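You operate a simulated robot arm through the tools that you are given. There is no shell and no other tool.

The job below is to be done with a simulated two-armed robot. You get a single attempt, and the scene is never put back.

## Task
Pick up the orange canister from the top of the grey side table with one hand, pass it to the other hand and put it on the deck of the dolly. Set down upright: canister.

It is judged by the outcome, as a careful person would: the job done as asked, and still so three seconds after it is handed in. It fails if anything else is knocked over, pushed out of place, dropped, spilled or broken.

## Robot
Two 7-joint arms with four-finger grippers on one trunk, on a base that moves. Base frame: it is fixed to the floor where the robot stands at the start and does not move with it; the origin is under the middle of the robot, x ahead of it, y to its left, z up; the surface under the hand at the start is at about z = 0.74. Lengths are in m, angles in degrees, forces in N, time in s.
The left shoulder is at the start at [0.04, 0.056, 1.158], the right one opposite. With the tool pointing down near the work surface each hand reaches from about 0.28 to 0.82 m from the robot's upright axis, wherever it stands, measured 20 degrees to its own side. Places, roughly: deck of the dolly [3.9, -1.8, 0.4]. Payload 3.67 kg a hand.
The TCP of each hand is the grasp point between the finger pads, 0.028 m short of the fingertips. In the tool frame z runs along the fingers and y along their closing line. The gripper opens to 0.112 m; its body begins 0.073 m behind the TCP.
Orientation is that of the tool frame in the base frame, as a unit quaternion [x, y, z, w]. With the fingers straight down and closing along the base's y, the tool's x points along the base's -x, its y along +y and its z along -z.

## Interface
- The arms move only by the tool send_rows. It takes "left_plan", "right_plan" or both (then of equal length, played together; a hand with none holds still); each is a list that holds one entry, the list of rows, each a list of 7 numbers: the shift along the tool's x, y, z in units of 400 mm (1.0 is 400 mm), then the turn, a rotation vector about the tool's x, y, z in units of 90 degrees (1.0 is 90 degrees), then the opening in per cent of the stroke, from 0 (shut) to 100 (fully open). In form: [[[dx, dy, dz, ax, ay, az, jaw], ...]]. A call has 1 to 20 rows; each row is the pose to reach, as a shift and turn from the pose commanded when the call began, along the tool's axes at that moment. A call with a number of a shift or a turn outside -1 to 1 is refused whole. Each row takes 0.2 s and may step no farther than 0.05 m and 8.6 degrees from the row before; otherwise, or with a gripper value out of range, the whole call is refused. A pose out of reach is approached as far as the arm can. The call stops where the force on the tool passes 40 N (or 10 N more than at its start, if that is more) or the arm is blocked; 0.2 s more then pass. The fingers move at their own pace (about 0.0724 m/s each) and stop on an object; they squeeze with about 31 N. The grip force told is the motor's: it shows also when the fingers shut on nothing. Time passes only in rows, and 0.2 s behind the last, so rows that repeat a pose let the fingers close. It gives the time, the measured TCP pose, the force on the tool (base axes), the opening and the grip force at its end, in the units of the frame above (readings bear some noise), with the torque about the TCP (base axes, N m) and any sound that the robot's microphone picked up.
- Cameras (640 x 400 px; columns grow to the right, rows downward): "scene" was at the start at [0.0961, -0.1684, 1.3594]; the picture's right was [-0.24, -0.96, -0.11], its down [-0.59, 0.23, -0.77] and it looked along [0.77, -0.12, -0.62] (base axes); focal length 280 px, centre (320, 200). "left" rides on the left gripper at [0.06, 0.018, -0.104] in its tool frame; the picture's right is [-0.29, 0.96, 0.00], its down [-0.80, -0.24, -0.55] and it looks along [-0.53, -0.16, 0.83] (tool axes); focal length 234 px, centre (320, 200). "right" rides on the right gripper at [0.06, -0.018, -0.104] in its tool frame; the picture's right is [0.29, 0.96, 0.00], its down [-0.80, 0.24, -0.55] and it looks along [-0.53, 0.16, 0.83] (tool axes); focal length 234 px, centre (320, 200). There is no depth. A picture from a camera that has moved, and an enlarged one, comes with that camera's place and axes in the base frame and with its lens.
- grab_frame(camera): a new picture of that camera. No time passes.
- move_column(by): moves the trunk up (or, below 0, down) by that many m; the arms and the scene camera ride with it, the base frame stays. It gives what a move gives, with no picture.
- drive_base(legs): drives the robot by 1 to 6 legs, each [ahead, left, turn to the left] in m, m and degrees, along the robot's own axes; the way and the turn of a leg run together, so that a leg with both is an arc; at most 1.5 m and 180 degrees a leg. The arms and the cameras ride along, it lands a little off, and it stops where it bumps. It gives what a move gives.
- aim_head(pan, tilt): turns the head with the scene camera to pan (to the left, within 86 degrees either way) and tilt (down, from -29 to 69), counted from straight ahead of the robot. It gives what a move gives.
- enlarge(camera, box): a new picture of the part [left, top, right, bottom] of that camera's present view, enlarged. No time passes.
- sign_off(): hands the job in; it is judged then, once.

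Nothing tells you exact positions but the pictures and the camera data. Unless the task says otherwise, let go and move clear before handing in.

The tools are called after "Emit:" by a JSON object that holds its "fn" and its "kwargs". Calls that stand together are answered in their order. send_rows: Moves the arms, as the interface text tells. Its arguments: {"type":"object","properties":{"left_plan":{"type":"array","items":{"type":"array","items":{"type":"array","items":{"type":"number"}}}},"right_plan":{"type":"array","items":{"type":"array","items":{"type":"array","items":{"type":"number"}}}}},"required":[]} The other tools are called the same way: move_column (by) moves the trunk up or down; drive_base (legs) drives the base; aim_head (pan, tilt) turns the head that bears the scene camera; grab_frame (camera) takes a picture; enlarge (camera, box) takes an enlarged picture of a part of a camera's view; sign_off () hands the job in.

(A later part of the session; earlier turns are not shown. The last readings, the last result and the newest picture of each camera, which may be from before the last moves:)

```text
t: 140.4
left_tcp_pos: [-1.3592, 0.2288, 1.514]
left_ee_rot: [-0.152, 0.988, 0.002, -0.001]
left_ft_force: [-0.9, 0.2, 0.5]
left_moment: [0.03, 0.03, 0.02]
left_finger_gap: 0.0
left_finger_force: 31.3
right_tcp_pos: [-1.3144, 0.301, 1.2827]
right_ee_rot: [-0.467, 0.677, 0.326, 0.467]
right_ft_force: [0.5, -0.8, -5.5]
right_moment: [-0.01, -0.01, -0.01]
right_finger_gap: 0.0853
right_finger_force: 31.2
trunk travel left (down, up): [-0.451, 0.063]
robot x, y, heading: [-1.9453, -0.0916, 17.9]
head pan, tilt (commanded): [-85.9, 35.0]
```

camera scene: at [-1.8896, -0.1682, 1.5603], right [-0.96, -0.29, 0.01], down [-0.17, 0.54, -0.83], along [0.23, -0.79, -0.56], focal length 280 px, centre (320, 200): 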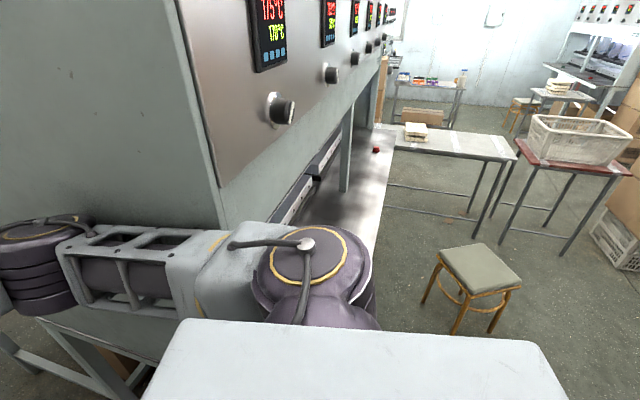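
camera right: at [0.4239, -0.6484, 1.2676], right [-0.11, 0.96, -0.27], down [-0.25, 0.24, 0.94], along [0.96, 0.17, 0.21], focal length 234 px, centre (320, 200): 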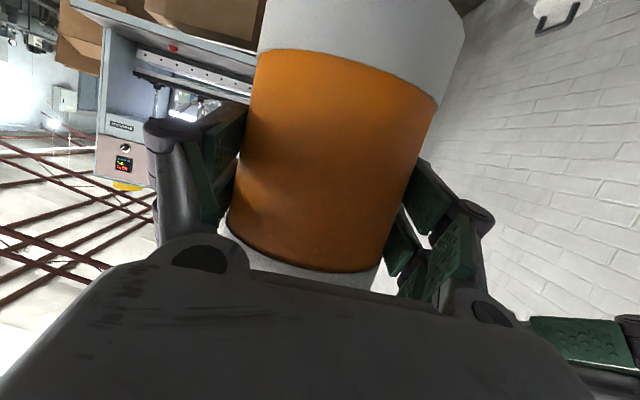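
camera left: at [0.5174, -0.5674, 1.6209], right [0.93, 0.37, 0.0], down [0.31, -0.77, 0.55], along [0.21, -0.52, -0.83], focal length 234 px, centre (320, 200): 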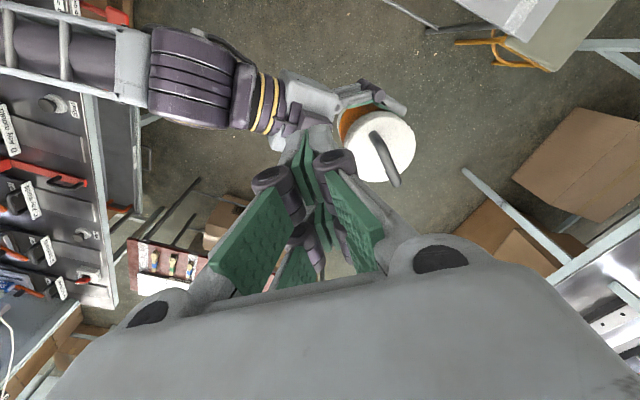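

Emit:
{"fn": "drive_base", "kwargs": {"legs": [[-0.113, -0.009, 0]]}}

Emit:
{"fn": "drive_base", "kwargs": {"legs": [[-0.143, 0.046, 0]]}}

Emit:
{"fn": "grab_frame", "kwargs": {"camera": "scene"}}

```text
t: 141.6
left_tcp_pos: [-1.4632, 0.1907, 1.512]
left_ee_rot: [-0.153, 0.988, 0.0, -0.002]
left_ft_force: [0.0, 0.6, -0.1]
left_moment: [0.03, -0.01, 0.02]
left_finger_gap: 0.0
left_finger_force: 31.3
right_tcp_pos: [-1.421, 0.2642, 1.2803]
right_ee_rot: [-0.467, 0.678, 0.324, 0.466]
right_ft_force: [-0.7, -0.1, -5.5]
right_moment: [-0.06, 0.02, -0.01]
right_finger_gap: 0.0854
right_finger_force: 31.4
trunk travel left (down, up): [-0.451, 0.063]
robot x, y, heading: [-2.0484, -0.1347, 17.8]
head pan, tilt (commanded): [-85.9, 35.0]
```

```text
t: 143.0
left_tcp_pos: [-1.612, 0.1865, 1.5112]
left_ee_rot: [-0.151, 0.988, 0.001, -0.003]
left_ft_force: [0.5, 0.9, -0.3]
left_moment: [-0.05, 0.01, 0.01]
left_finger_gap: 0.0001
left_finger_force: 30.6
right_tcp_pos: [-1.5662, 0.2594, 1.2787]
right_ee_rot: [-0.467, 0.678, 0.325, 0.466]
right_ft_force: [1.1, -0.2, -4.6]
right_moment: [-0.02, 0.02, 0.04]
right_finger_gap: 0.0855
right_finger_force: 31.1
trunk travel left (down, up): [-0.451, 0.063]
robot x, y, heading: [-2.1996, -0.1331, 17.7]
head pan, tilt (commanded): [-85.9, 35.0]
```

```text
taken
camera scene: at [-2.1425, -0.2083, 1.5593], right [-0.93, -0.37, 0.0], down [-0.22, 0.53, -0.82], along [0.3, -0.76, -0.57], focal length 280 px, centre (320, 200)
```

scene: 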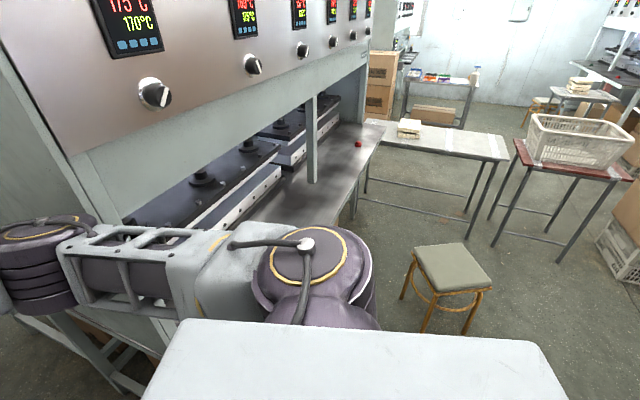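

I'm through the corridor. This aisle has a stool and tables farther along, so I'll move back to open floor and turn to face along it for a proper look.

Emit:
{"fn": "drive_base", "kwargs": {"legs": [[-0.159, -0.072, 0]]}}

Emit:
{"fn": "drive_base", "kwargs": {"legs": [[-0.42, -0.1, 0]]}}

Emit:
{"fn": "grab_frame", "kwargs": {"camera": "scene"}}

```text
t: 144.5
left_tcp_pos: [-1.7398, 0.0729, 1.5112]
left_ee_rot: [-0.152, 0.988, 0.0, -0.002]
left_ft_force: [-0.8, 1.2, 0.4]
left_moment: [-0.03, 0.03, 0.0]
left_finger_gap: 0.0
left_finger_force: 31.1
right_tcp_pos: [-1.6966, 0.1466, 1.2784]
right_ee_rot: [-0.467, 0.679, 0.324, 0.465]
right_ft_force: [0.4, 0.0, -4.8]
right_moment: [-0.02, 0.0, -0.03]
right_finger_gap: 0.0851
right_finger_force: 31.0
trunk travel left (down, up): [-0.451, 0.063]
robot x, y, heading: [-2.3269, -0.2542, 17.9]
head pan, tilt (commanded): [-85.9, 35.0]
```

```text
t: 147.1
left_tcp_pos: [-2.1059, -0.1525, 1.5113]
left_ee_rot: [-0.152, 0.988, 0.001, -0.003]
left_ft_force: [-0.1, -0.5, 0.0]
left_moment: [0.0, -0.02, -0.01]
left_finger_gap: 0.0
left_finger_force: 30.6
right_tcp_pos: [-2.0616, -0.0802, 1.2792]
right_ee_rot: [-0.467, 0.678, 0.325, 0.466]
right_ft_force: [0.4, -0.4, -5.0]
right_moment: [-0.03, 0.02, 0.0]
right_finger_gap: 0.0853
right_finger_force: 31.1
trunk travel left (down, up): [-0.451, 0.063]
robot x, y, heading: [-2.6945, -0.4698, 17.7]
head pan, tilt (commanded): [-85.9, 35.0]
```

```text
taken
camera scene: at [-2.6377, -0.5482, 1.5594], right [-0.93, -0.37, 0.0], down [-0.22, 0.53, -0.82], along [0.31, -0.76, -0.57], focal length 280 px, centre (320, 200)
```

scene: 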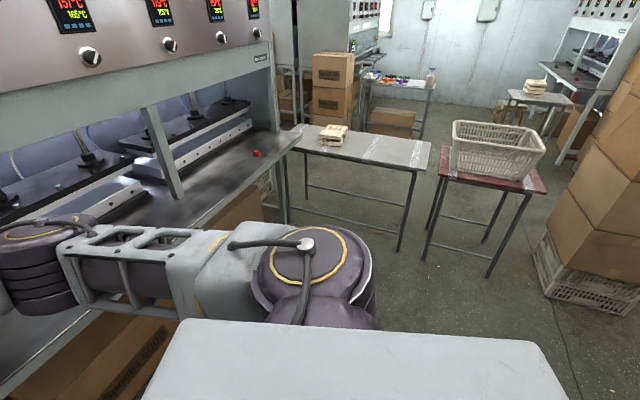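

Tables and crates seem to fill the far part of this aisle. I'll turn to face down it and look carefully for a gap wide enough.

Emit:
{"fn": "drive_base", "kwargs": {"legs": [[0, 0, -54], [0, 0, -54]]}}

Emit:
{"fn": "aim_head", "kwargs": {"pan": 0, "tilt": 22}}

Emit:
{"fn": "grab_frame", "kwargs": {"camera": "scene"}}

Emit:
{"fn": "aim_head", "kwargs": {"pan": -50, "tilt": 20}}

Emit:
{"fn": "grab_frame", "kwargs": {"camera": "scene"}}

Emit:
{"fn": "aim_head", "kwargs": {"pan": -86, "tilt": 20}}

Emit:
{"fn": "grab_frame", "kwargs": {"camera": "scene"}}

```text
t: 152.9
left_tcp_pos: [-2.5747, -1.1297, 1.5117]
left_ee_rot: [0.714, 0.701, 0.002, 0.0]
left_ft_force: [0.6, 0.6, -0.8]
left_moment: [-0.01, -0.02, -0.02]
left_finger_gap: 0.0
left_finger_force: 30.9
right_tcp_pos: [-2.5183, -1.1954, 1.2804]
right_ee_rot: [0.277, 0.775, -0.188, 0.536]
right_ft_force: [0.7, -0.7, -5.5]
right_moment: [0.03, 0.02, 0.0]
right_finger_gap: 0.0855
right_finger_force: 30.8
trunk travel left (down, up): [-0.451, 0.063]
robot x, y, heading: [-2.6931, -0.4719, -90.8]
head pan, tilt (commanded): [-85.9, 35.0]
```

```text
t: 154.5
left_tcp_pos: [-2.5759, -1.1301, 1.5112]
left_ee_rot: [0.714, 0.7, 0.003, 0.0]
left_ft_force: [0.5, -0.3, 0.9]
left_moment: [0.0, -0.04, -0.01]
left_finger_gap: 0.0
left_finger_force: 31.1
right_tcp_pos: [-2.5199, -1.1951, 1.2799]
right_ee_rot: [0.279, 0.775, -0.189, 0.535]
right_ft_force: [1.1, 0.4, -5.0]
right_moment: [0.02, 0.0, -0.01]
right_finger_gap: 0.0856
right_finger_force: 30.8
trunk travel left (down, up): [-0.451, 0.063]
robot x, y, heading: [-2.6924, -0.473, -90.6]
head pan, tilt (commanded): [0.0, 22.0]
```

```text
taken
camera scene: at [-2.6936, -0.5882, 1.58], right [-1.0, 0.01, 0.0], down [0.01, 0.38, -0.93], along [-0.01, -0.93, -0.38], focal length 280 px, centre (320, 200)
```

scene: 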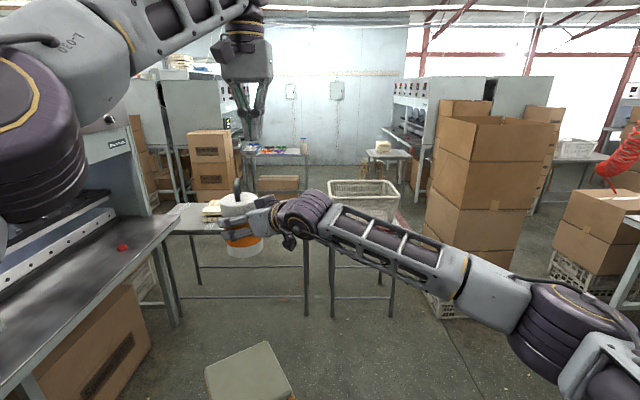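

```text
t: 155.7
left_tcp_pos: [-2.5749, -1.1297, 1.5126]
left_ee_rot: [0.714, 0.7, 0.003, -0.001]
left_ft_force: [-0.7, -1.1, 0.4]
left_moment: [-0.01, 0.03, 0.0]
left_finger_gap: 0.0
left_finger_force: 31.1
right_tcp_pos: [-2.5196, -1.1958, 1.2794]
right_ee_rot: [0.278, 0.775, -0.19, 0.535]
right_ft_force: [0.2, -0.5, -5.2]
right_moment: [0.05, 0.04, 0.0]
right_finger_gap: 0.0855
right_finger_force: 31.1
trunk travel left (down, up): [-0.451, 0.063]
robot x, y, heading: [-2.6902, -0.4753, -90.7]
head pan, tilt (commanded): [-50.0, 20.0]
```

```text
taken
camera scene: at [-2.7644, -0.5544, 1.5832], right [-0.63, 0.77, 0.0], down [0.26, 0.22, -0.94], along [-0.73, -0.59, -0.34], focal length 280 px, centre (320, 200)
```

scene: 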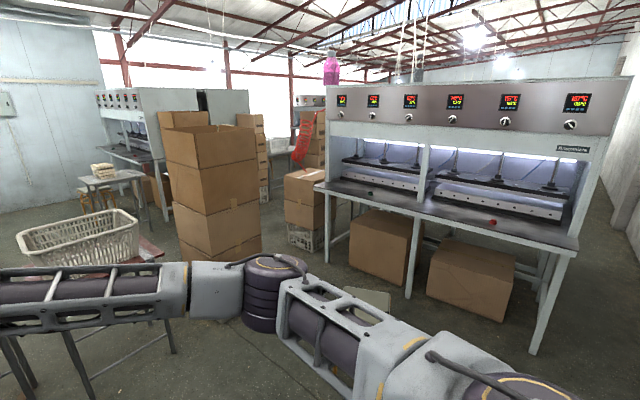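

```text
t: 156.7
left_tcp_pos: [-2.5753, -1.1308, 1.5119]
left_ee_rot: [0.714, 0.7, 0.002, 0.0]
left_ft_force: [-0.2, 0.5, -0.1]
left_moment: [0.02, 0.0, -0.02]
left_finger_gap: 0.0004
left_finger_force: 31.1
right_tcp_pos: [-2.5191, -1.1953, 1.2796]
right_ee_rot: [0.278, 0.775, -0.19, 0.535]
right_ft_force: [0.1, -0.3, -5.4]
right_moment: [0.01, 0.05, 0.05]
right_finger_gap: 0.0854
right_finger_force: 30.6
trunk travel left (down, up): [-0.451, 0.063]
robot x, y, heading: [-2.6944, -0.4761, -90.8]
head pan, tilt (commanded): [-85.9, 20.0]
```

```text
taken
camera scene: at [-2.7853, -0.5009, 1.5833], right [-0.06, 1.0, 0.0], down [0.34, 0.02, -0.94], along [-0.94, -0.05, -0.34], focal length 280 px, centre (320, 200)
```

scene: 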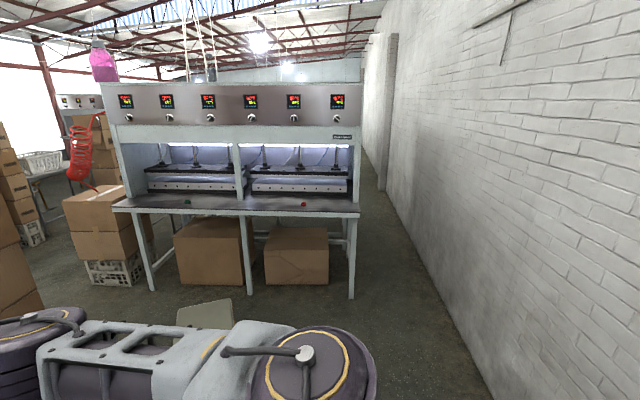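

Everything ahead looks tight: a white table, a red table with a basket, a tall carton stack and more boxes. I'll move closer, between the two stools, to measure those gaps properly.

Emit:
{"fn": "drive_base", "kwargs": {"legs": [[0.5, -0.6, 0]]}}

Emit:
{"fn": "aim_head", "kwargs": {"pan": 0, "tilt": 30}}

Emit:
{"fn": "grab_frame", "kwargs": {"camera": "scene"}}

Emit:
{"fn": "aim_head", "kwargs": {"pan": -45, "tilt": 25}}

Emit:
{"fn": "grab_frame", "kwargs": {"camera": "scene"}}

Emit:
{"fn": "grab_frame", "kwargs": {"camera": "left"}}

```text
t: 160.8
left_tcp_pos: [-3.1749, -1.6192, 1.513]
left_ee_rot: [0.713, 0.701, 0.001, -0.001]
left_ft_force: [0.9, 0.8, -0.9]
left_moment: [0.02, 0.03, 0.05]
left_finger_gap: 0.0
left_finger_force: 30.9
right_tcp_pos: [-3.1207, -1.6848, 1.2798]
right_ee_rot: [0.276, 0.775, -0.188, 0.536]
right_ft_force: [0.6, 0.7, -4.8]
right_moment: [0.03, 0.03, 0.02]
right_finger_gap: 0.0856
right_finger_force: 30.5
trunk travel left (down, up): [-0.451, 0.063]
robot x, y, heading: [-3.2941, -0.964, -90.7]
head pan, tilt (commanded): [-85.9, 20.0]
```

```text
t: 162.4
left_tcp_pos: [-3.1745, -1.6202, 1.5137]
left_ee_rot: [0.713, 0.701, 0.003, 0.0]
left_ft_force: [0.0, -0.3, 0.1]
left_moment: [0.01, -0.02, 0.03]
left_finger_gap: 0.0
left_finger_force: 31.5
right_tcp_pos: [-3.1194, -1.6855, 1.2796]
right_ee_rot: [0.277, 0.775, -0.189, 0.535]
right_ft_force: [0.0, 0.5, -5.0]
right_moment: [0.04, 0.01, 0.04]
right_finger_gap: 0.0855
right_finger_force: 31.3
trunk travel left (down, up): [-0.451, 0.063]
robot x, y, heading: [-3.2891, -0.964, -90.7]
head pan, tilt (commanded): [0.0, 30.0]
```

```text
taken
camera scene: at [-3.2953, -1.0761, 1.5672], right [-1.0, 0.01, 0.0], down [0.01, 0.5, -0.87], along [-0.01, -0.87, -0.5], focal length 280 px, centre (320, 200)
```

scene: 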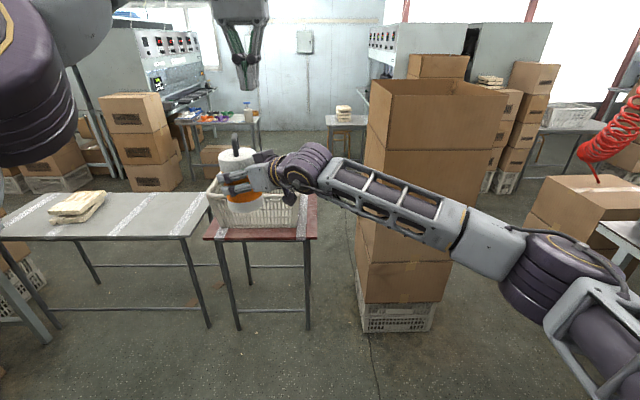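

```text
t: 163.6
left_tcp_pos: [-3.1753, -1.6202, 1.5116]
left_ee_rot: [0.713, 0.701, 0.003, 0.0]
left_ft_force: [0.1, -0.3, 1.0]
left_moment: [-0.04, -0.02, 0.0]
left_finger_gap: 0.0
left_finger_force: 30.7
right_tcp_pos: [-3.1197, -1.6844, 1.2788]
right_ee_rot: [0.277, 0.775, -0.189, 0.536]
right_ft_force: [0.8, -0.2, -5.3]
right_moment: [0.02, 0.05, -0.01]
right_finger_gap: 0.0851
right_finger_force: 31.2
trunk travel left (down, up): [-0.451, 0.063]
robot x, y, heading: [-3.2941, -0.9662, -90.6]
head pan, tilt (commanded): [-45.0, 25.0]
```

```text
taken
camera scene: at [-3.3601, -1.0502, 1.5751], right [-0.7, 0.71, 0.0], down [0.3, 0.3, -0.91], along [-0.65, -0.63, -0.42], focal length 280 px, centre (320, 200)
```

scene: 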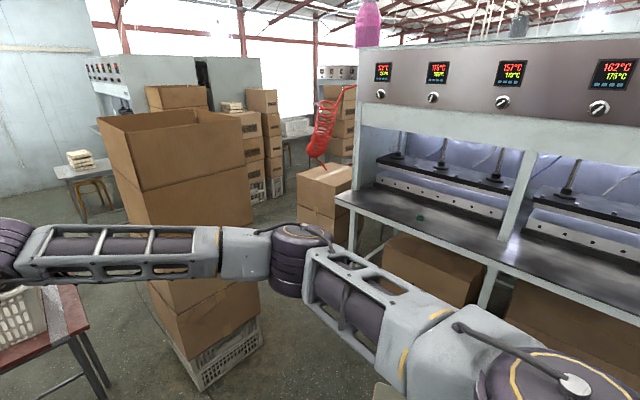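

```text
taken
camera left: at [-3.1565, -1.5619, 1.6181], right [0.95, -0.3, 0.0], down [-0.25, -0.79, 0.55], along [-0.17, -0.53, -0.83], focal length 234 px, centre (320, 200)
```

left: 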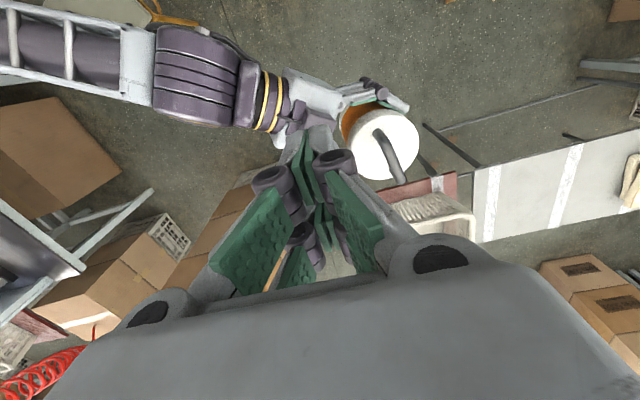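

There's a promising gap between the tall carton stack (right side at x≈-4.0) and the next machine's bench corner at about [-4.56, -2.07]. Zooming in on the stack and that passage.

Emit:
{"fn": "aim_head", "kwargs": {"pan": -25, "tilt": 25}}

Emit:
{"fn": "grab_frame", "kwargs": {"camera": "scene"}}

Emit:
{"fn": "enlarge", "kwargs": {"camera": "scene", "box": [180, 40, 420, 240]}}

```text
t: 164.4
left_tcp_pos: [-3.1755, -1.6207, 1.5126]
left_ee_rot: [0.713, 0.701, 0.003, 0.0]
left_ft_force: [0.3, -1.4, 0.5]
left_moment: [-0.02, 0.01, 0.01]
left_finger_gap: 0.0
left_finger_force: 30.9
right_tcp_pos: [-3.1199, -1.685, 1.2802]
right_ee_rot: [0.277, 0.775, -0.188, 0.535]
right_ft_force: [0.9, 0.3, -4.8]
right_moment: [0.04, 0.05, 0.02]
right_finger_gap: 0.0854
right_finger_force: 31.2
trunk travel left (down, up): [-0.451, 0.063]
robot x, y, heading: [-3.2971, -0.9632, -90.7]
head pan, tilt (commanded): [-25.0, 25.0]
```

```text
taken
camera scene: at [-3.3343, -1.0687, 1.5751], right [-0.9, 0.43, 0.0], down [0.18, 0.38, -0.91], along [-0.39, -0.82, -0.42], focal length 280 px, centre (320, 200)
```

scene: 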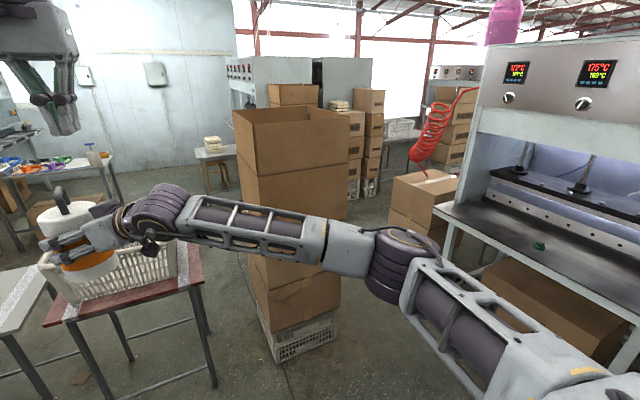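

```text
2.00 times, centred on (300, 140) of scene
camera zoom: at [-3.3343, -1.0687, 1.5751], right [-0.9, 0.43, 0.0], down [0.18, 0.38, -0.91], along [-0.39, -0.82, -0.42], focal length 561 px, centre (360, 320)
```

zoom: 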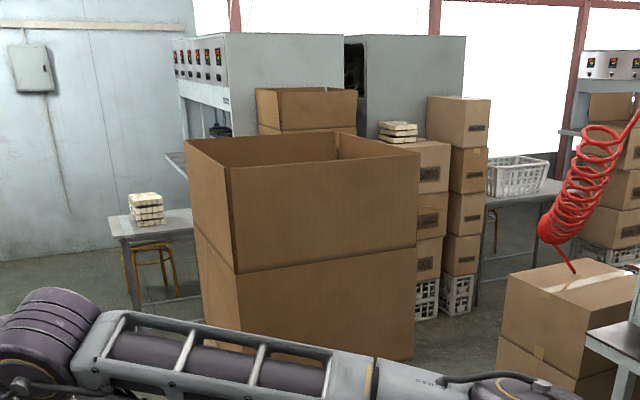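

The stack stands 1.39 m tall with its front at y≈-2.17. To see the gap's far side without my arms in view, I'll turn left 45° and look back over the right shoulder.

Emit:
{"fn": "drive_base", "kwargs": {"legs": [[0, 0, 45]]}}

Emit:
{"fn": "aim_head", "kwargs": {"pan": -86, "tilt": 25}}

Emit:
{"fn": "grab_frame", "kwargs": {"camera": "scene"}}

Emit:
{"fn": "enlarge", "kwargs": {"camera": "scene", "box": [160, 100, 420, 320]}}

```text
t: 167.1
left_tcp_pos: [-2.7468, -1.3451, 1.5121]
left_ee_rot: [0.391, 0.921, 0.002, -0.001]
left_ft_force: [-0.7, 0.2, 0.5]
left_moment: [0.03, -0.04, -0.02]
left_finger_gap: 0.0002
left_finger_force: 30.9
right_tcp_pos: [-2.661, -1.3509, 1.2803]
right_ee_rot: [-0.041, 0.822, 0.031, 0.567]
right_ft_force: [0.0, -0.2, -4.9]
right_moment: [0.03, 0.01, 0.0]
right_finger_gap: 0.0857
right_finger_force: 30.8
trunk travel left (down, up): [-0.451, 0.063]
robot x, y, heading: [-3.2928, -0.967, -45.7]
head pan, tilt (commanded): [-25.0, 25.0]
```

```text
t: 168.4
left_tcp_pos: [-2.7461, -1.3453, 1.512]
left_ee_rot: [0.391, 0.921, 0.002, -0.001]
left_ft_force: [0.3, 0.4, 0.8]
left_moment: [-0.01, -0.03, 0.0]
left_finger_gap: 0.0
left_finger_force: 30.7
right_tcp_pos: [-2.6619, -1.3516, 1.2802]
right_ee_rot: [-0.041, 0.822, 0.031, 0.568]
right_ft_force: [0.4, -0.7, -5.5]
right_moment: [0.01, 0.02, 0.02]
right_finger_gap: 0.0857
right_finger_force: 31.1
trunk travel left (down, up): [-0.451, 0.063]
robot x, y, heading: [-3.2932, -0.9679, -45.7]
head pan, tilt (commanded): [-85.9, 25.0]
```

```text
taken
camera scene: at [-3.3403, -1.0484, 1.5752], right [-0.75, 0.66, 0.0], down [0.28, 0.32, -0.91], along [-0.6, -0.68, -0.42], focal length 280 px, centre (320, 200)
```

scene: 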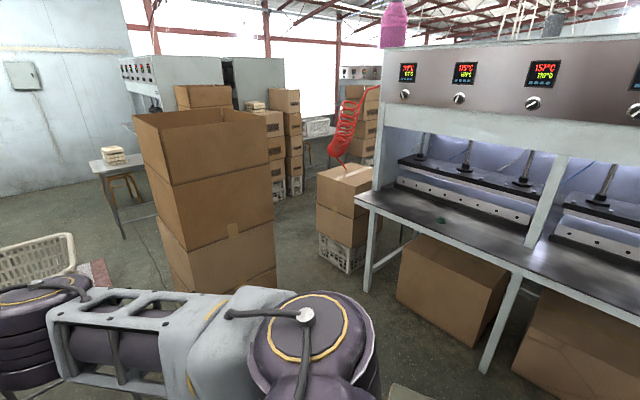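

```text
1.82 times, centred on (290, 210) of scene
camera zoom: at [-3.3403, -1.0484, 1.5752], right [-0.75, 0.66, 0.0], down [0.28, 0.32, -0.91], along [-0.6, -0.68, -0.42], focal length 510 px, centre (374, 182)
```

zoom: 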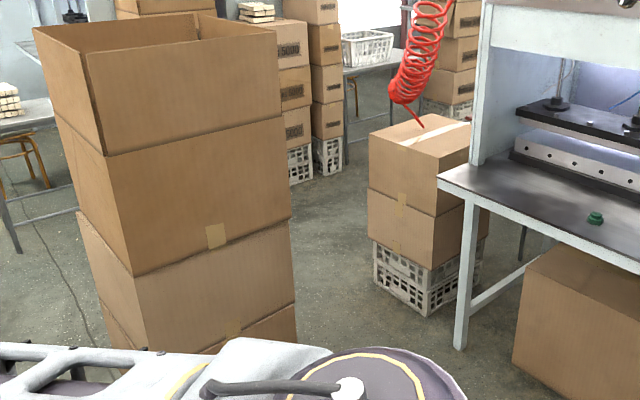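

The passage is clear at floor level: 0.74 m between the carton crate (x≈-4.0) and the next bench's leg, with the bench corner at x≈-4.56. I'll go through in reverse, facing +y, so that my arms trail away from the stack.

Emit:
{"fn": "drive_base", "kwargs": {"legs": [[0, 0, 68], [0, 0, 67.5]]}}

Emit:
{"fn": "drive_base", "kwargs": {"legs": [[-0.73, 0.15, 0]]}}

Emit:
{"fn": "aim_head", "kwargs": {"pan": 86, "tilt": 35}}

Emit:
{"fn": "grab_frame", "kwargs": {"camera": "scene"}}

```text
t: 175.3
left_tcp_pos: [-3.4202, -0.3093, 1.513]
left_ee_rot: [-0.705, 0.709, 0.0, -0.003]
left_ft_force: [0.2, -0.2, -0.5]
left_moment: [0.01, 0.02, 0.0]
left_finger_gap: 0.0
left_finger_force: 31.6
right_tcp_pos: [-3.4777, -0.2452, 1.2787]
right_ee_rot: [0.776, -0.273, -0.537, -0.186]
right_ft_force: [0.0, -0.8, -6.6]
right_moment: [-0.03, -0.03, -0.01]
right_finger_gap: 0.0856
right_finger_force: 30.9
trunk travel left (down, up): [-0.451, 0.063]
robot x, y, heading: [-3.2894, -0.9657, 90.0]
head pan, tilt (commanded): [-85.9, 25.0]
```

```text
t: 179.4
left_tcp_pos: [-3.5686, -1.0441, 1.5128]
left_ee_rot: [-0.704, 0.71, 0.0, -0.003]
left_ft_force: [0.6, 0.0, -0.1]
left_moment: [0.02, 0.02, -0.01]
left_finger_gap: 0.0001
left_finger_force: 31.0
right_tcp_pos: [-3.6246, -0.9797, 1.279]
right_ee_rot: [0.776, -0.276, -0.536, -0.187]
right_ft_force: [-0.4, 0.5, -5.6]
right_moment: [-0.03, -0.07, 0.02]
right_finger_gap: 0.0855
right_finger_force: 30.8
trunk travel left (down, up): [-0.451, 0.063]
robot x, y, heading: [-3.4435, -1.7025, 89.7]
head pan, tilt (commanded): [-85.9, 25.0]
```

```text
t: 182.0
left_tcp_pos: [-3.5677, -1.0472, 1.5121]
left_ee_rot: [-0.704, 0.71, 0.001, -0.003]
left_ft_force: [-0.2, -0.1, 0.1]
left_moment: [-0.01, 0.02, 0.01]
left_finger_gap: 0.0001
left_finger_force: 30.2
right_tcp_pos: [-3.6238, -0.9823, 1.28]
right_ee_rot: [0.776, -0.275, -0.536, -0.187]
right_ft_force: [0.3, 0.6, -5.5]
right_moment: [-0.01, -0.04, 0.0]
right_finger_gap: 0.0854
right_finger_force: 31.1
trunk travel left (down, up): [-0.451, 0.063]
robot x, y, heading: [-3.4439, -1.7032, 89.8]
head pan, tilt (commanded): [85.9, 35.0]
```

```text
taken
camera scene: at [-3.5326, -1.6737, 1.5594], right [0.07, 1.0, 0.0], down [0.57, -0.04, -0.82], along [-0.82, 0.06, -0.57], focal length 280 px, centre (320, 200)
```

scene: 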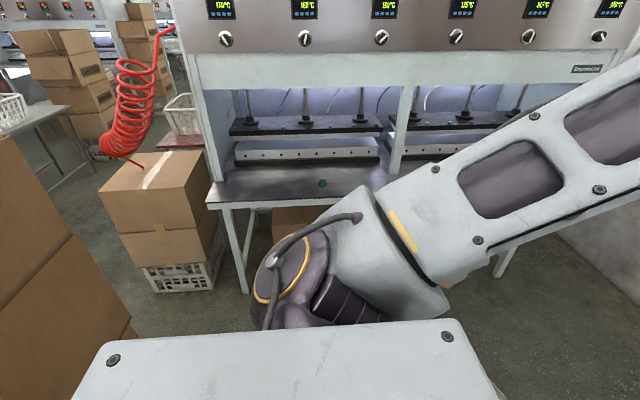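

The view confirms it: stack side at x≈-4.00, bench corner at [-4.54, -2.09], with a hose and box farther right. I'll move along the lane to x≈-4.345 and check the shoulders before backing through.

Emit:
{"fn": "drive_base", "kwargs": {"legs": [[-0.05, 0.45, 0]]}}

Emit:
{"fn": "drive_base", "kwargs": {"legs": [[0.0, 0.45, 2]]}}

Emit:
{"fn": "grab_frame", "kwargs": {"camera": "scene"}}

Emit:
{"fn": "aim_head", "kwargs": {"pan": -86, "tilt": 35}}

Emit:
{"fn": "grab_frame", "kwargs": {"camera": "scene"}}

```text
t: 184.8
left_tcp_pos: [-4.0139, -1.0952, 1.5126]
left_ee_rot: [-0.703, 0.711, 0.0, -0.002]
left_ft_force: [-0.1, 0.2, 0.5]
left_moment: [0.0, 0.03, 0.02]
left_finger_gap: 0.0
left_finger_force: 30.8
right_tcp_pos: [-4.0687, -1.0295, 1.2797]
right_ee_rot: [0.776, -0.274, -0.537, -0.187]
right_ft_force: [-0.3, -0.8, -5.2]
right_moment: [-0.04, 0.0, -0.01]
right_finger_gap: 0.0856
right_finger_force: 30.9
trunk travel left (down, up): [-0.451, 0.063]
robot x, y, heading: [-3.8902, -1.7494, 89.9]
head pan, tilt (commanded): [85.9, 35.0]
```

```text
t: 187.6
left_tcp_pos: [-4.4819, -1.1034, 1.513]
left_ee_rot: [0.714, -0.7, 0.0, 0.004]
left_ft_force: [0.7, -0.4, 0.1]
left_moment: [0.02, 0.04, -0.01]
left_finger_gap: 0.0002
left_finger_force: 30.8
right_tcp_pos: [-4.5397, -1.0395, 1.279]
right_ee_rot: [0.779, -0.265, -0.539, -0.18]
right_ft_force: [0.5, 0.7, -5.6]
right_moment: [-0.02, -0.04, -0.01]
right_finger_gap: 0.0853
right_finger_force: 31.0
trunk travel left (down, up): [-0.451, 0.063]
robot x, y, heading: [-4.3405, -1.7558, 91.6]
head pan, tilt (commanded): [85.9, 35.0]
```

```text
taken
camera scene: at [-4.4285, -1.7299, 1.5595], right [0.05, 1.0, 0.0], down [0.57, -0.03, -0.82], along [-0.82, 0.04, -0.57], focal length 280 px, centre (320, 200)
```

scene: 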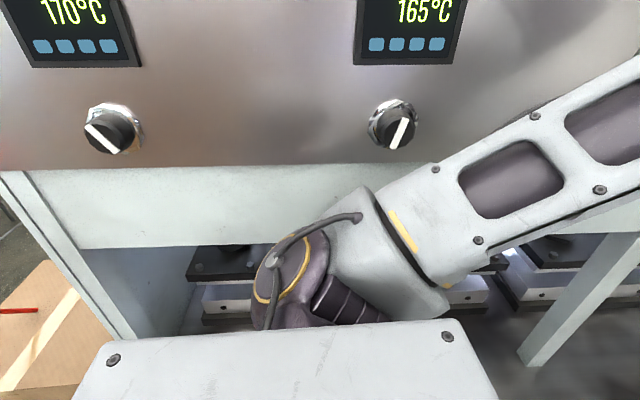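

```text
t: 190.2
left_tcp_pos: [-4.4834, -1.1031, 1.513]
left_ee_rot: [0.714, -0.7, 0.0, 0.003]
left_ft_force: [0.3, 1.0, 0.1]
left_moment: [0.0, 0.01, 0.0]
left_finger_gap: 0.0
left_finger_force: 30.8
right_tcp_pos: [-4.5407, -1.0414, 1.2796]
right_ee_rot: [0.78, -0.264, -0.538, -0.179]
right_ft_force: [0.0, -0.2, -5.2]
right_moment: [-0.02, -0.07, 0.01]
right_finger_gap: 0.0855
right_finger_force: 31.4
trunk travel left (down, up): [-0.451, 0.063]
robot x, y, heading: [-4.34, -1.7559, 91.7]
head pan, tilt (commanded): [-85.9, 35.0]
```

```text
taken
camera scene: at [-4.2545, -1.7253, 1.5594], right [0.1, -1.0, 0.0], down [-0.57, -0.06, -0.82], along [0.82, 0.08, -0.57], focal length 280 px, centre (320, 200)
```

scene: 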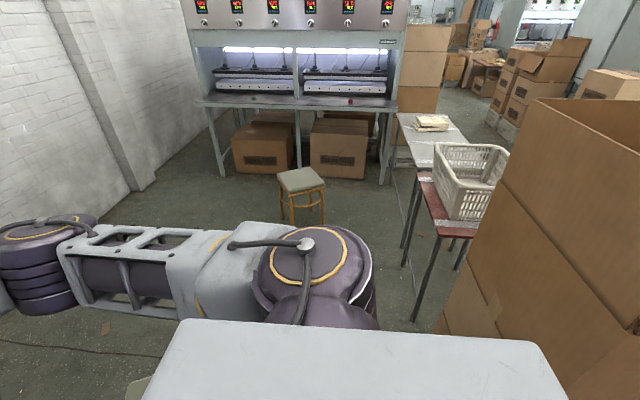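

I'm lined up at x≈-4.34. Backing into the gap in small steps.

Emit:
{"fn": "drive_base", "kwargs": {"legs": [[-0.25, 0.01, 1]]}}

Emit:
{"fn": "grab_frame", "kwargs": {"camera": "scene"}}

Emit:
{"fn": "aim_head", "kwargs": {"pan": 86, "tilt": 40}}

Emit:
{"fn": "grab_frame", "kwargs": {"camera": "scene"}}

```text
t: 192.0
left_tcp_pos: [-4.4968, -1.3505, 1.5116]
left_ee_rot: [0.721, -0.693, 0.001, 0.003]
left_ft_force: [-1.2, 0.1, 0.5]
left_moment: [0.0, -0.03, 0.02]
left_finger_gap: 0.0003
left_finger_force: 30.7
right_tcp_pos: [-4.5561, -1.2906, 1.2769]
right_ee_rot: [0.783, -0.257, -0.539, -0.174]
right_ft_force: [-0.5, -0.2, -6.1]
right_moment: [-0.01, -0.01, 0.01]
right_finger_gap: 0.0855
right_finger_force: 30.8
trunk travel left (down, up): [-0.451, 0.063]
robot x, y, heading: [-4.3404, -2.0025, 92.3]
head pan, tilt (commanded): [-85.9, 35.0]
```

```text
taken
camera scene: at [-4.2563, -1.9692, 1.5594], right [0.12, -0.99, 0.0], down [-0.57, -0.07, -0.82], along [0.81, 0.09, -0.57], focal length 280 px, centre (320, 200)
```

scene: 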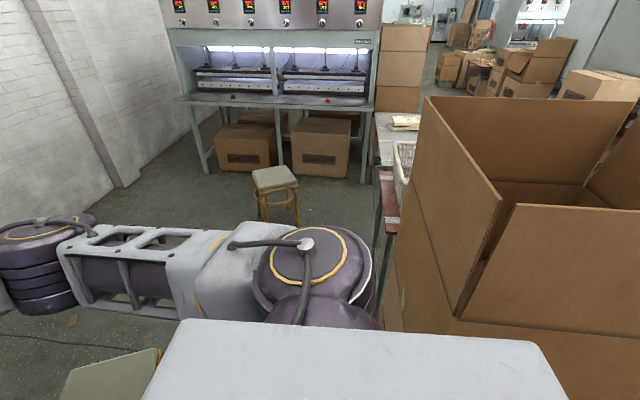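

```text
t: 194.6
left_tcp_pos: [-4.4965, -1.3541, 1.5109]
left_ee_rot: [0.721, -0.693, 0.0, 0.003]
left_ft_force: [-0.2, 0.3, 0.0]
left_moment: [0.02, -0.01, 0.01]
left_finger_gap: 0.0003
left_finger_force: 31.2
right_tcp_pos: [-4.5547, -1.2915, 1.2784]
right_ee_rot: [0.783, -0.256, -0.54, -0.174]
right_ft_force: [-0.4, 0.2, -5.8]
right_moment: [-0.04, -0.05, 0.02]
right_finger_gap: 0.0855
right_finger_force: 31.7
trunk travel left (down, up): [-0.451, 0.063]
robot x, y, heading: [-4.3405, -2.0011, 92.4]
head pan, tilt (commanded): [85.9, 40.0]
```

```text
taken
camera scene: at [-4.4287, -1.9794, 1.5519], right [0.03, 1.0, 0.0], down [0.64, -0.02, -0.77], along [-0.77, 0.02, -0.64], focal length 280 px, centre (320, 200)
```

scene: 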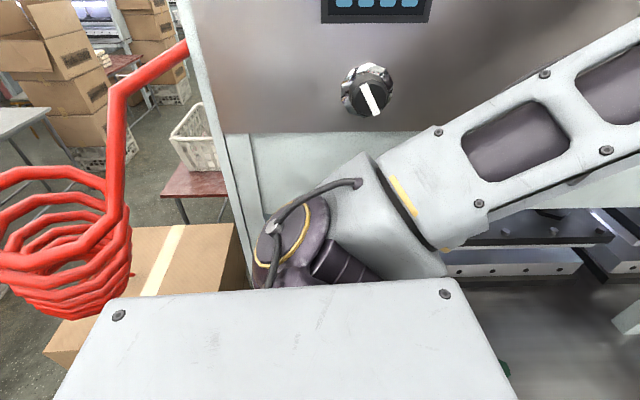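

The hose coil hangs at about [-4.73, -2.36], so my shoulders won't fit between it and the tall stack with any real margin, and knocking that stack over would be worse. The gap by the table leg measures about 0.60 m against my 0.574 m base, only a hard bench leg on one side, and I can watch it with the wrist camera — so I'll go back and try that carefully.

Emit:
{"fn": "drive_base", "kwargs": {"legs": [[0.25, -0.01, -1]]}}

Emit:
{"fn": "drive_base", "kwargs": {"legs": [[0.03, -0.45, 0], [0.02, -0.45, 0]]}}

Emit:
{"fn": "drive_base", "kwargs": {"legs": [[0.73, -0.15, 0]]}}

```text
t: 196.5
left_tcp_pos: [-4.483, -1.1041, 1.5132]
left_ee_rot: [0.714, -0.7, 0.0, 0.002]
left_ft_force: [0.0, -0.2, 0.1]
left_moment: [0.06, 0.0, -0.01]
left_finger_gap: 0.0
left_finger_force: 30.5
right_tcp_pos: [-4.541, -1.0408, 1.2801]
right_ee_rot: [0.78, -0.264, -0.538, -0.18]
right_ft_force: [-0.2, -0.8, -5.8]
right_moment: [0.01, -0.04, -0.03]
right_finger_gap: 0.0855
right_finger_force: 31.5
trunk travel left (down, up): [-0.451, 0.063]
robot x, y, heading: [-4.3434, -1.7538, 91.4]
head pan, tilt (commanded): [85.9, 40.0]
```

```text
t: 201.6
left_tcp_pos: [-3.5852, -1.0298, 1.513]
left_ee_rot: [0.713, -0.702, 0.0, 0.002]
left_ft_force: [0.7, -0.5, -0.4]
left_moment: [0.01, -0.05, 0.01]
left_finger_gap: 0.0
left_finger_force: 30.5
right_tcp_pos: [-3.6417, -0.9668, 1.2798]
right_ee_rot: [0.78, -0.265, -0.537, -0.18]
right_ft_force: [-0.6, -0.7, -5.2]
right_moment: [0.0, -0.04, -0.02]
right_finger_gap: 0.0854
right_finger_force: 30.8
trunk travel left (down, up): [-0.451, 0.063]
robot x, y, heading: [-3.446, -1.6831, 91.1]
head pan, tilt (commanded): [85.9, 40.0]
```

```text
t: 205.7
left_tcp_pos: [-3.454, -0.3036, 1.5127]
left_ee_rot: [0.715, -0.7, 0.0, 0.004]
left_ft_force: [0.3, 0.5, 0.7]
left_moment: [0.0, 0.02, 0.01]
left_finger_gap: 0.0003
left_finger_force: 31.0
right_tcp_pos: [-3.5127, -0.2401, 1.2797]
right_ee_rot: [0.78, -0.262, -0.539, -0.179]
right_ft_force: [0.2, 0.1, -5.7]
right_moment: [-0.02, -0.04, 0.03]
right_finger_gap: 0.0857
right_finger_force: 30.7
trunk travel left (down, up): [-0.451, 0.063]
robot x, y, heading: [-3.312, -0.9512, 91.5]
head pan, tilt (commanded): [85.9, 40.0]
```

Emit:
{"fn": "drive_base", "kwargs": {"legs": [[0, 0, -73.5]]}}

Emit:
{"fn": "drive_base", "kwargs": {"legs": [[0.74, 0.265, 0]]}}

Emit:
{"fn": "aim_head", "kwargs": {"pan": -10, "tilt": 30}}

Emit:
{"fn": "grab_frame", "kwargs": {"camera": "scene"}}

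```text
t: 209.6
left_tcp_pos: [-2.7289, -0.6274, 1.5119]
left_ee_rot: [-0.156, 0.988, 0.002, -0.002]
left_ft_force: [0.5, -0.3, 0.2]
left_moment: [-0.01, 0.0, -0.02]
left_finger_gap: 0.0002
left_finger_force: 31.0
right_tcp_pos: [-2.6855, -0.5549, 1.2791]
right_ee_rot: [-0.47, 0.677, 0.325, 0.464]
right_ft_force: [-0.4, -0.2, -5.9]
right_moment: [-0.08, 0.02, -0.03]
right_finger_gap: 0.0856
right_finger_force: 31.3
trunk travel left (down, up): [-0.451, 0.063]
robot x, y, heading: [-3.3117, -0.9507, 18.6]
head pan, tilt (commanded): [85.9, 40.0]
```

```text
t: 213.8
left_tcp_pos: [-2.1143, -0.1428, 1.5133]
left_ee_rot: [-0.157, 0.988, 0.001, -0.001]
left_ft_force: [0.0, -0.5, 0.8]
left_moment: [0.03, -0.01, -0.03]
left_finger_gap: 0.0
left_finger_force: 30.8
right_tcp_pos: [-2.0709, -0.0684, 1.2801]
right_ee_rot: [-0.471, 0.675, 0.327, 0.464]
right_ft_force: [0.5, -0.7, -5.8]
right_moment: [-0.05, 0.0, 0.01]
right_finger_gap: 0.0854
right_finger_force: 31.1
trunk travel left (down, up): [-0.451, 0.063]
robot x, y, heading: [-2.6935, -0.4686, 18.5]
head pan, tilt (commanded): [85.9, 40.0]
```

```text
t: 215.5
left_tcp_pos: [-2.1137, -0.1415, 1.5132]
left_ee_rot: [-0.157, 0.988, 0.002, -0.003]
left_ft_force: [0.0, -0.6, -0.1]
left_moment: [-0.02, -0.01, -0.02]
left_finger_gap: 0.0001
left_finger_force: 31.3
right_tcp_pos: [-2.0693, -0.0687, 1.2794]
right_ee_rot: [-0.471, 0.676, 0.326, 0.464]
right_ft_force: [-0.1, 0.2, -4.7]
right_moment: [-0.05, -0.01, 0.0]
right_finger_gap: 0.0855
right_finger_force: 30.9
trunk travel left (down, up): [-0.451, 0.063]
robot x, y, heading: [-2.6969, -0.4701, 18.7]
head pan, tilt (commanded): [-10.0, 30.0]
```

```text
taken
camera scene: at [-2.5847, -0.4481, 1.5672], right [0.15, -0.99, 0.0], down [-0.5, -0.07, -0.87], along [0.86, 0.13, -0.5], focal length 280 px, centre (320, 200)
```

scene: 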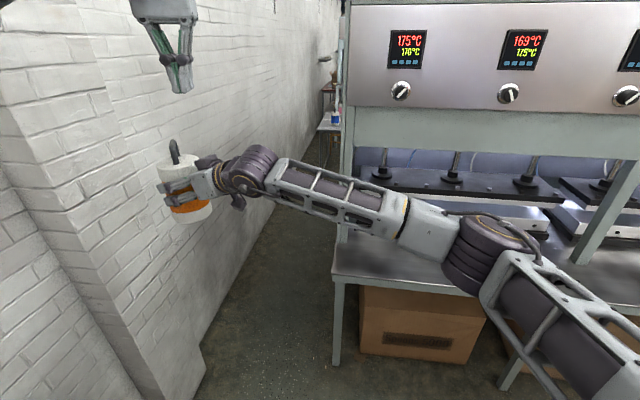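

The same machine's leg here is set back about 0.22 m from its bench corner, so the gap at the table should be nearly 0.61 m — better than I thought. Retracing the corridor along the path I recorded.

Emit:
{"fn": "drive_base", "kwargs": {"legs": [[0.42, 0.087, 0], [0.159, 0.074, 0]]}}

```text
t: 219.3
left_tcp_pos: [-1.6218, 0.1937, 1.5166]
left_ee_rot: [-0.159, 0.987, 0.002, -0.001]
left_ft_force: [0.1, -0.3, 0.0]
left_moment: [0.01, -0.06, 0.0]
left_finger_gap: 0.0
left_finger_force: 30.6
right_tcp_pos: [-1.5787, 0.2688, 1.2812]
right_ee_rot: [-0.472, 0.674, 0.327, 0.464]
right_ft_force: [-0.9, -1.3, -5.1]
right_moment: [-0.04, 0.02, -0.02]
right_finger_gap: 0.0854
right_finger_force: 30.8
trunk travel left (down, up): [-0.451, 0.063]
robot x, y, heading: [-2.1946, -0.1313, 18.8]
head pan, tilt (commanded): [-10.0, 30.0]
```

Emit:
{"fn": "drive_base", "kwargs": {"legs": [[0.138, -0.051, -1], [0.111, 0.009, 0]]}}

Emit:
{"fn": "drive_base", "kwargs": {"legs": [[0, 0, -5.3]]}}

```text
t: 220.8
left_tcp_pos: [-1.4645, 0.1907, 1.5121]
left_ee_rot: [-0.153, 0.988, 0.0, -0.002]
left_ft_force: [0.1, 0.9, -0.1]
left_moment: [-0.01, 0.02, 0.01]
left_finger_gap: 0.0002
left_finger_force: 31.4
right_tcp_pos: [-1.4233, 0.2645, 1.2759]
right_ee_rot: [-0.47, 0.679, 0.322, 0.463]
right_ft_force: [-0.3, -0.3, -4.6]
right_moment: [-0.02, 0.03, -0.01]
right_finger_gap: 0.0858
right_finger_force: 31.2
trunk travel left (down, up): [-0.451, 0.063]
robot x, y, heading: [-2.0525, -0.1333, 18.1]
head pan, tilt (commanded): [-10.0, 30.0]
stopped in leg 2: the robot was blocked; the commanded pose is now the measured one
```

```text
t: 221.8
left_tcp_pos: [-1.4419, 0.1746, 1.5098]
left_ee_rot: [-0.129, 0.992, -0.006, -0.003]
left_ft_force: [-0.7, -0.3, -0.5]
left_moment: [-0.01, -0.08, 0.0]
left_finger_gap: 0.0
left_finger_force: 31.1
right_tcp_pos: [-1.4064, 0.2539, 1.2712]
right_ee_rot: [-0.46, 0.689, 0.313, 0.464]
right_ft_force: [-1.4, 1.2, -5.0]
right_moment: [-0.09, 0.0, -0.05]
right_finger_gap: 0.0854
right_finger_force: 30.7
trunk travel left (down, up): [-0.451, 0.063]
robot x, y, heading: [-2.0462, -0.1314, 14.9]
head pan, tilt (commanded): [-10.0, 30.0]
stopped in leg 1: the robot was blocked; the commanded pose is now the measured one
```

The elbow grazed the cabinet side as I turned right too early. Turning back left and giving it another centimetre or two.

Emit:
{"fn": "drive_base", "kwargs": {"legs": [[0, 0, 4]]}}

Emit:
{"fn": "aim_head", "kwargs": {"pan": -60, "tilt": 30}}

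Emit:
{"fn": "grab_frame", "kwargs": {"camera": "scene"}}

Emit:
{"fn": "aim_head", "kwargs": {"pan": 70, "tilt": 30}}

Emit:
{"fn": "grab_frame", "kwargs": {"camera": "scene"}}

```text
t: 222.7
left_tcp_pos: [-1.4635, 0.1952, 1.5131]
left_ee_rot: [-0.159, 0.987, 0.001, -0.002]
left_ft_force: [-0.6, 0.2, 0.3]
left_moment: [0.03, -0.03, 0.03]
left_finger_gap: 0.0
left_finger_force: 31.0
right_tcp_pos: [-1.4271, 0.2731, 1.2749]
right_ee_rot: [-0.476, 0.675, 0.329, 0.459]
right_ft_force: [-0.6, 0.9, -6.0]
right_moment: [-0.06, 0.02, 0.0]
right_finger_gap: 0.0851
right_finger_force: 31.4
trunk travel left (down, up): [-0.451, 0.063]
robot x, y, heading: [-2.0445, -0.135, 18.5]
head pan, tilt (commanded): [-10.0, 30.0]
```

```text
t: 223.8
left_tcp_pos: [-1.4637, 0.1957, 1.5135]
left_ee_rot: [-0.159, 0.987, 0.0, -0.003]
left_ft_force: [-0.3, -0.7, 0.1]
left_moment: [-0.03, 0.01, -0.01]
left_finger_gap: 0.0003
left_finger_force: 31.4
right_tcp_pos: [-1.4266, 0.2739, 1.2751]
right_ee_rot: [-0.476, 0.674, 0.33, 0.459]
right_ft_force: [0.1, -0.6, -6.9]
right_moment: [-0.06, -0.02, 0.02]
right_finger_gap: 0.0851
right_finger_force: 30.9
trunk travel left (down, up): [-0.451, 0.063]
robot x, y, heading: [-2.0424, -0.1353, 18.3]
head pan, tilt (commanded): [-60.0, 30.0]
```

```text
taken
camera scene: at [-1.9552, -0.1864, 1.5672], right [-0.66, -0.75, 0.0], down [-0.38, 0.33, -0.87], along [0.65, -0.57, -0.5], focal length 280 px, centre (320, 200)
```

scene: 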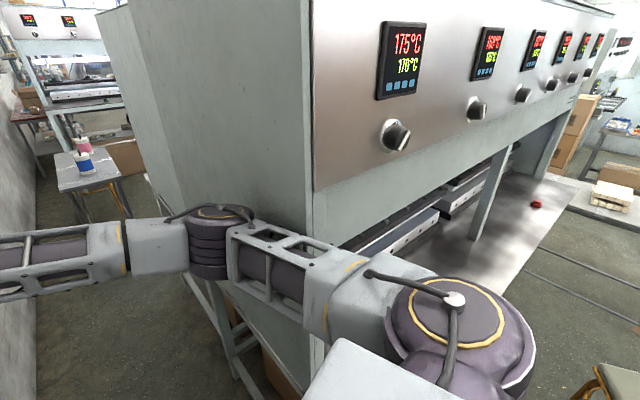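

```text
t: 225.9
left_tcp_pos: [-1.4647, 0.1952, 1.513]
left_ee_rot: [-0.158, 0.987, 0.001, -0.003]
left_ft_force: [0.1, 0.4, -0.2]
left_moment: [0.01, -0.03, 0.03]
left_finger_gap: 0.0001
left_finger_force: 31.1
right_tcp_pos: [-1.4279, 0.2742, 1.2757]
right_ee_rot: [-0.475, 0.674, 0.329, 0.459]
right_ft_force: [1.0, 0.1, -4.9]
right_moment: [-0.08, 0.0, -0.02]
right_finger_gap: 0.0854
right_finger_force: 31.1
trunk travel left (down, up): [-0.451, 0.063]
robot x, y, heading: [-2.0436, -0.1335, 18.4]
head pan, tilt (commanded): [70.0, 30.0]
```

```text
taken
camera scene: at [-2.0215, -0.0364, 1.5672], right [1.0, -0.02, 0.0], down [-0.01, -0.5, -0.87], along [0.02, 0.87, -0.5], focal length 280 px, centre (320, 200)
```

scene: 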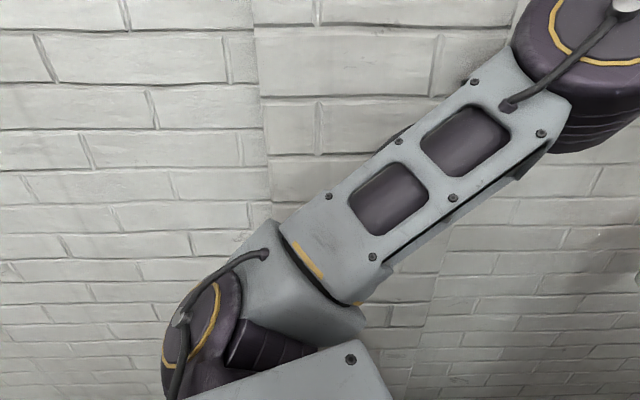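

Emit:
{"fn": "drive_base", "kwargs": {"legs": [[0.006, 0.014, 0]]}}

Emit:
{"fn": "drive_base", "kwargs": {"legs": [[0.06, 0.008, 0]]}}

```text
t: 226.7
left_tcp_pos: [-1.4626, 0.207, 1.5143]
left_ee_rot: [-0.158, 0.987, 0.002, -0.002]
left_ft_force: [-0.2, -0.6, -0.3]
left_moment: [0.02, -0.01, 0.02]
left_finger_gap: 0.0003
left_finger_force: 30.8
right_tcp_pos: [-1.427, 0.2861, 1.276]
right_ee_rot: [-0.475, 0.674, 0.33, 0.46]
right_ft_force: [-0.3, -0.6, -5.5]
right_moment: [-0.03, -0.01, 0.02]
right_finger_gap: 0.0853
right_finger_force: 31.1
trunk travel left (down, up): [-0.451, 0.063]
robot x, y, heading: [-2.0428, -0.1198, 18.5]
head pan, tilt (commanded): [70.0, 30.0]
```

```text
t: 227.7
left_tcp_pos: [-1.4202, 0.2309, 1.5199]
left_ee_rot: [-0.159, 0.987, 0.003, 0.002]
left_ft_force: [-0.5, -1.3, 0.4]
left_moment: [0.05, -0.12, 0.01]
left_finger_gap: 0.0
left_finger_force: 30.9
right_tcp_pos: [-1.3818, 0.3109, 1.2813]
right_ee_rot: [-0.476, 0.671, 0.329, 0.462]
right_ft_force: [-2.1, -0.7, -3.9]
right_moment: [-0.08, -0.05, -0.08]
right_finger_gap: 0.0853
right_finger_force: 31.2
trunk travel left (down, up): [-0.451, 0.063]
robot x, y, heading: [-1.9885, -0.0924, 18.6]
head pan, tilt (commanded): [70.0, 30.0]
```

Emit:
{"fn": "drive_base", "kwargs": {"legs": [[0.045, -0.012, 0]]}}

Emit:
{"fn": "drive_base", "kwargs": {"legs": [[0, 0, -6]]}}

Emit:
{"fn": "drive_base", "kwargs": {"legs": [[0.15, -0.02, 0]]}}

```text
t: 228.6
left_tcp_pos: [-1.3746, 0.2393, 1.5187]
left_ee_rot: [-0.158, 0.987, 0.0, 0.001]
left_ft_force: [-0.9, -0.1, -0.9]
left_moment: [0.02, -0.09, -0.03]
left_finger_gap: 0.0
left_finger_force: 31.2
right_tcp_pos: [-1.337, 0.3194, 1.2814]
right_ee_rot: [-0.477, 0.672, 0.328, 0.462]
right_ft_force: [-2.0, 0.9, -5.0]
right_moment: [-0.09, 0.0, -0.07]
right_finger_gap: 0.0856
right_finger_force: 31.0
trunk travel left (down, up): [-0.451, 0.063]
robot x, y, heading: [-1.9469, -0.0887, 18.5]
head pan, tilt (commanded): [70.0, 30.0]
```

```text
t: 229.6
left_tcp_pos: [-1.3334, 0.1793, 1.5128]
left_ee_rot: [-0.108, 0.994, 0.0, -0.002]
left_ft_force: [0.1, 0.2, 0.3]
left_moment: [-0.05, -0.03, -0.01]
left_finger_gap: 0.0001
left_finger_force: 30.8
right_tcp_pos: [-1.2896, 0.255, 1.2761]
right_ee_rot: [-0.442, 0.696, 0.307, 0.475]
right_ft_force: [-0.4, 0.9, -6.5]
right_moment: [-0.05, 0.02, -0.01]
right_finger_gap: 0.0857
right_finger_force: 31.1
trunk travel left (down, up): [-0.451, 0.063]
robot x, y, heading: [-1.9451, -0.0897, 12.6]
head pan, tilt (commanded): [70.0, 30.0]
```

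```text
t: 231.0
left_tcp_pos: [-1.1861, 0.187, 1.5157]
left_ee_rot: [-0.108, 0.994, 0.001, -0.001]
left_ft_force: [-0.5, 0.0, -0.1]
left_moment: [0.04, -0.01, 0.03]
left_finger_gap: 0.0
left_finger_force: 31.6
right_tcp_pos: [-1.1431, 0.2643, 1.2777]
right_ee_rot: [-0.44, 0.697, 0.306, 0.477]
right_ft_force: [0.7, 0.0, -5.2]
right_moment: [-0.06, 0.03, 0.03]
right_finger_gap: 0.0854
right_finger_force: 30.8
trunk travel left (down, up): [-0.451, 0.063]
robot x, y, heading: [-1.7956, -0.0776, 12.5]
head pan, tilt (commanded): [70.0, 30.0]
```

Emit:
{"fn": "drive_base", "kwargs": {"legs": [[0.2, -0.01, -3], [0.38, 0.0, -3.5]]}}

Emit:
{"fn": "drive_base", "kwargs": {"legs": [[0.5, -0.045, 0], [0.45, -0.04, 0]]}}

```text
t: 234.7
left_tcp_pos: [-0.5847, 0.1973, 1.5167]
left_ee_rot: [-0.05, 0.999, 0.001, 0.0]
left_ft_force: [-0.5, 0.9, -0.5]
left_moment: [0.0, -0.02, 0.01]
left_finger_gap: 0.0
left_finger_force: 31.8
right_tcp_pos: [-0.5328, 0.2678, 1.2769]
right_ee_rot: [-0.4, 0.721, 0.277, 0.493]
right_ft_force: [-0.1, 0.2, -4.8]
right_moment: [-0.04, 0.0, -0.02]
right_finger_gap: 0.0854
right_finger_force: 30.7
trunk travel left (down, up): [-0.451, 0.063]
robot x, y, heading: [-1.219, 0.0029, 5.6]
head pan, tilt (commanded): [70.0, 30.0]
```

```text
t: 240.1
left_tcp_pos: [0.371, 0.2029, 1.5169]
left_ee_rot: [-0.047, 0.999, 0.0, 0.0]
left_ft_force: [0.6, 0.3, 0.8]
left_moment: [0.0, -0.03, 0.0]
left_finger_gap: 0.0001
left_finger_force: 31.6
right_tcp_pos: [0.4237, 0.272, 1.2776]
right_ee_rot: [-0.396, 0.723, 0.275, 0.495]
right_ft_force: [-1.4, 0.2, -5.1]
right_moment: [-0.04, 0.04, 0.01]
right_finger_gap: 0.0857
right_finger_force: 31.2
trunk travel left (down, up): [-0.451, 0.063]
robot x, y, heading: [-0.266, 0.0154, 5.8]
head pan, tilt (commanded): [70.0, 30.0]
```

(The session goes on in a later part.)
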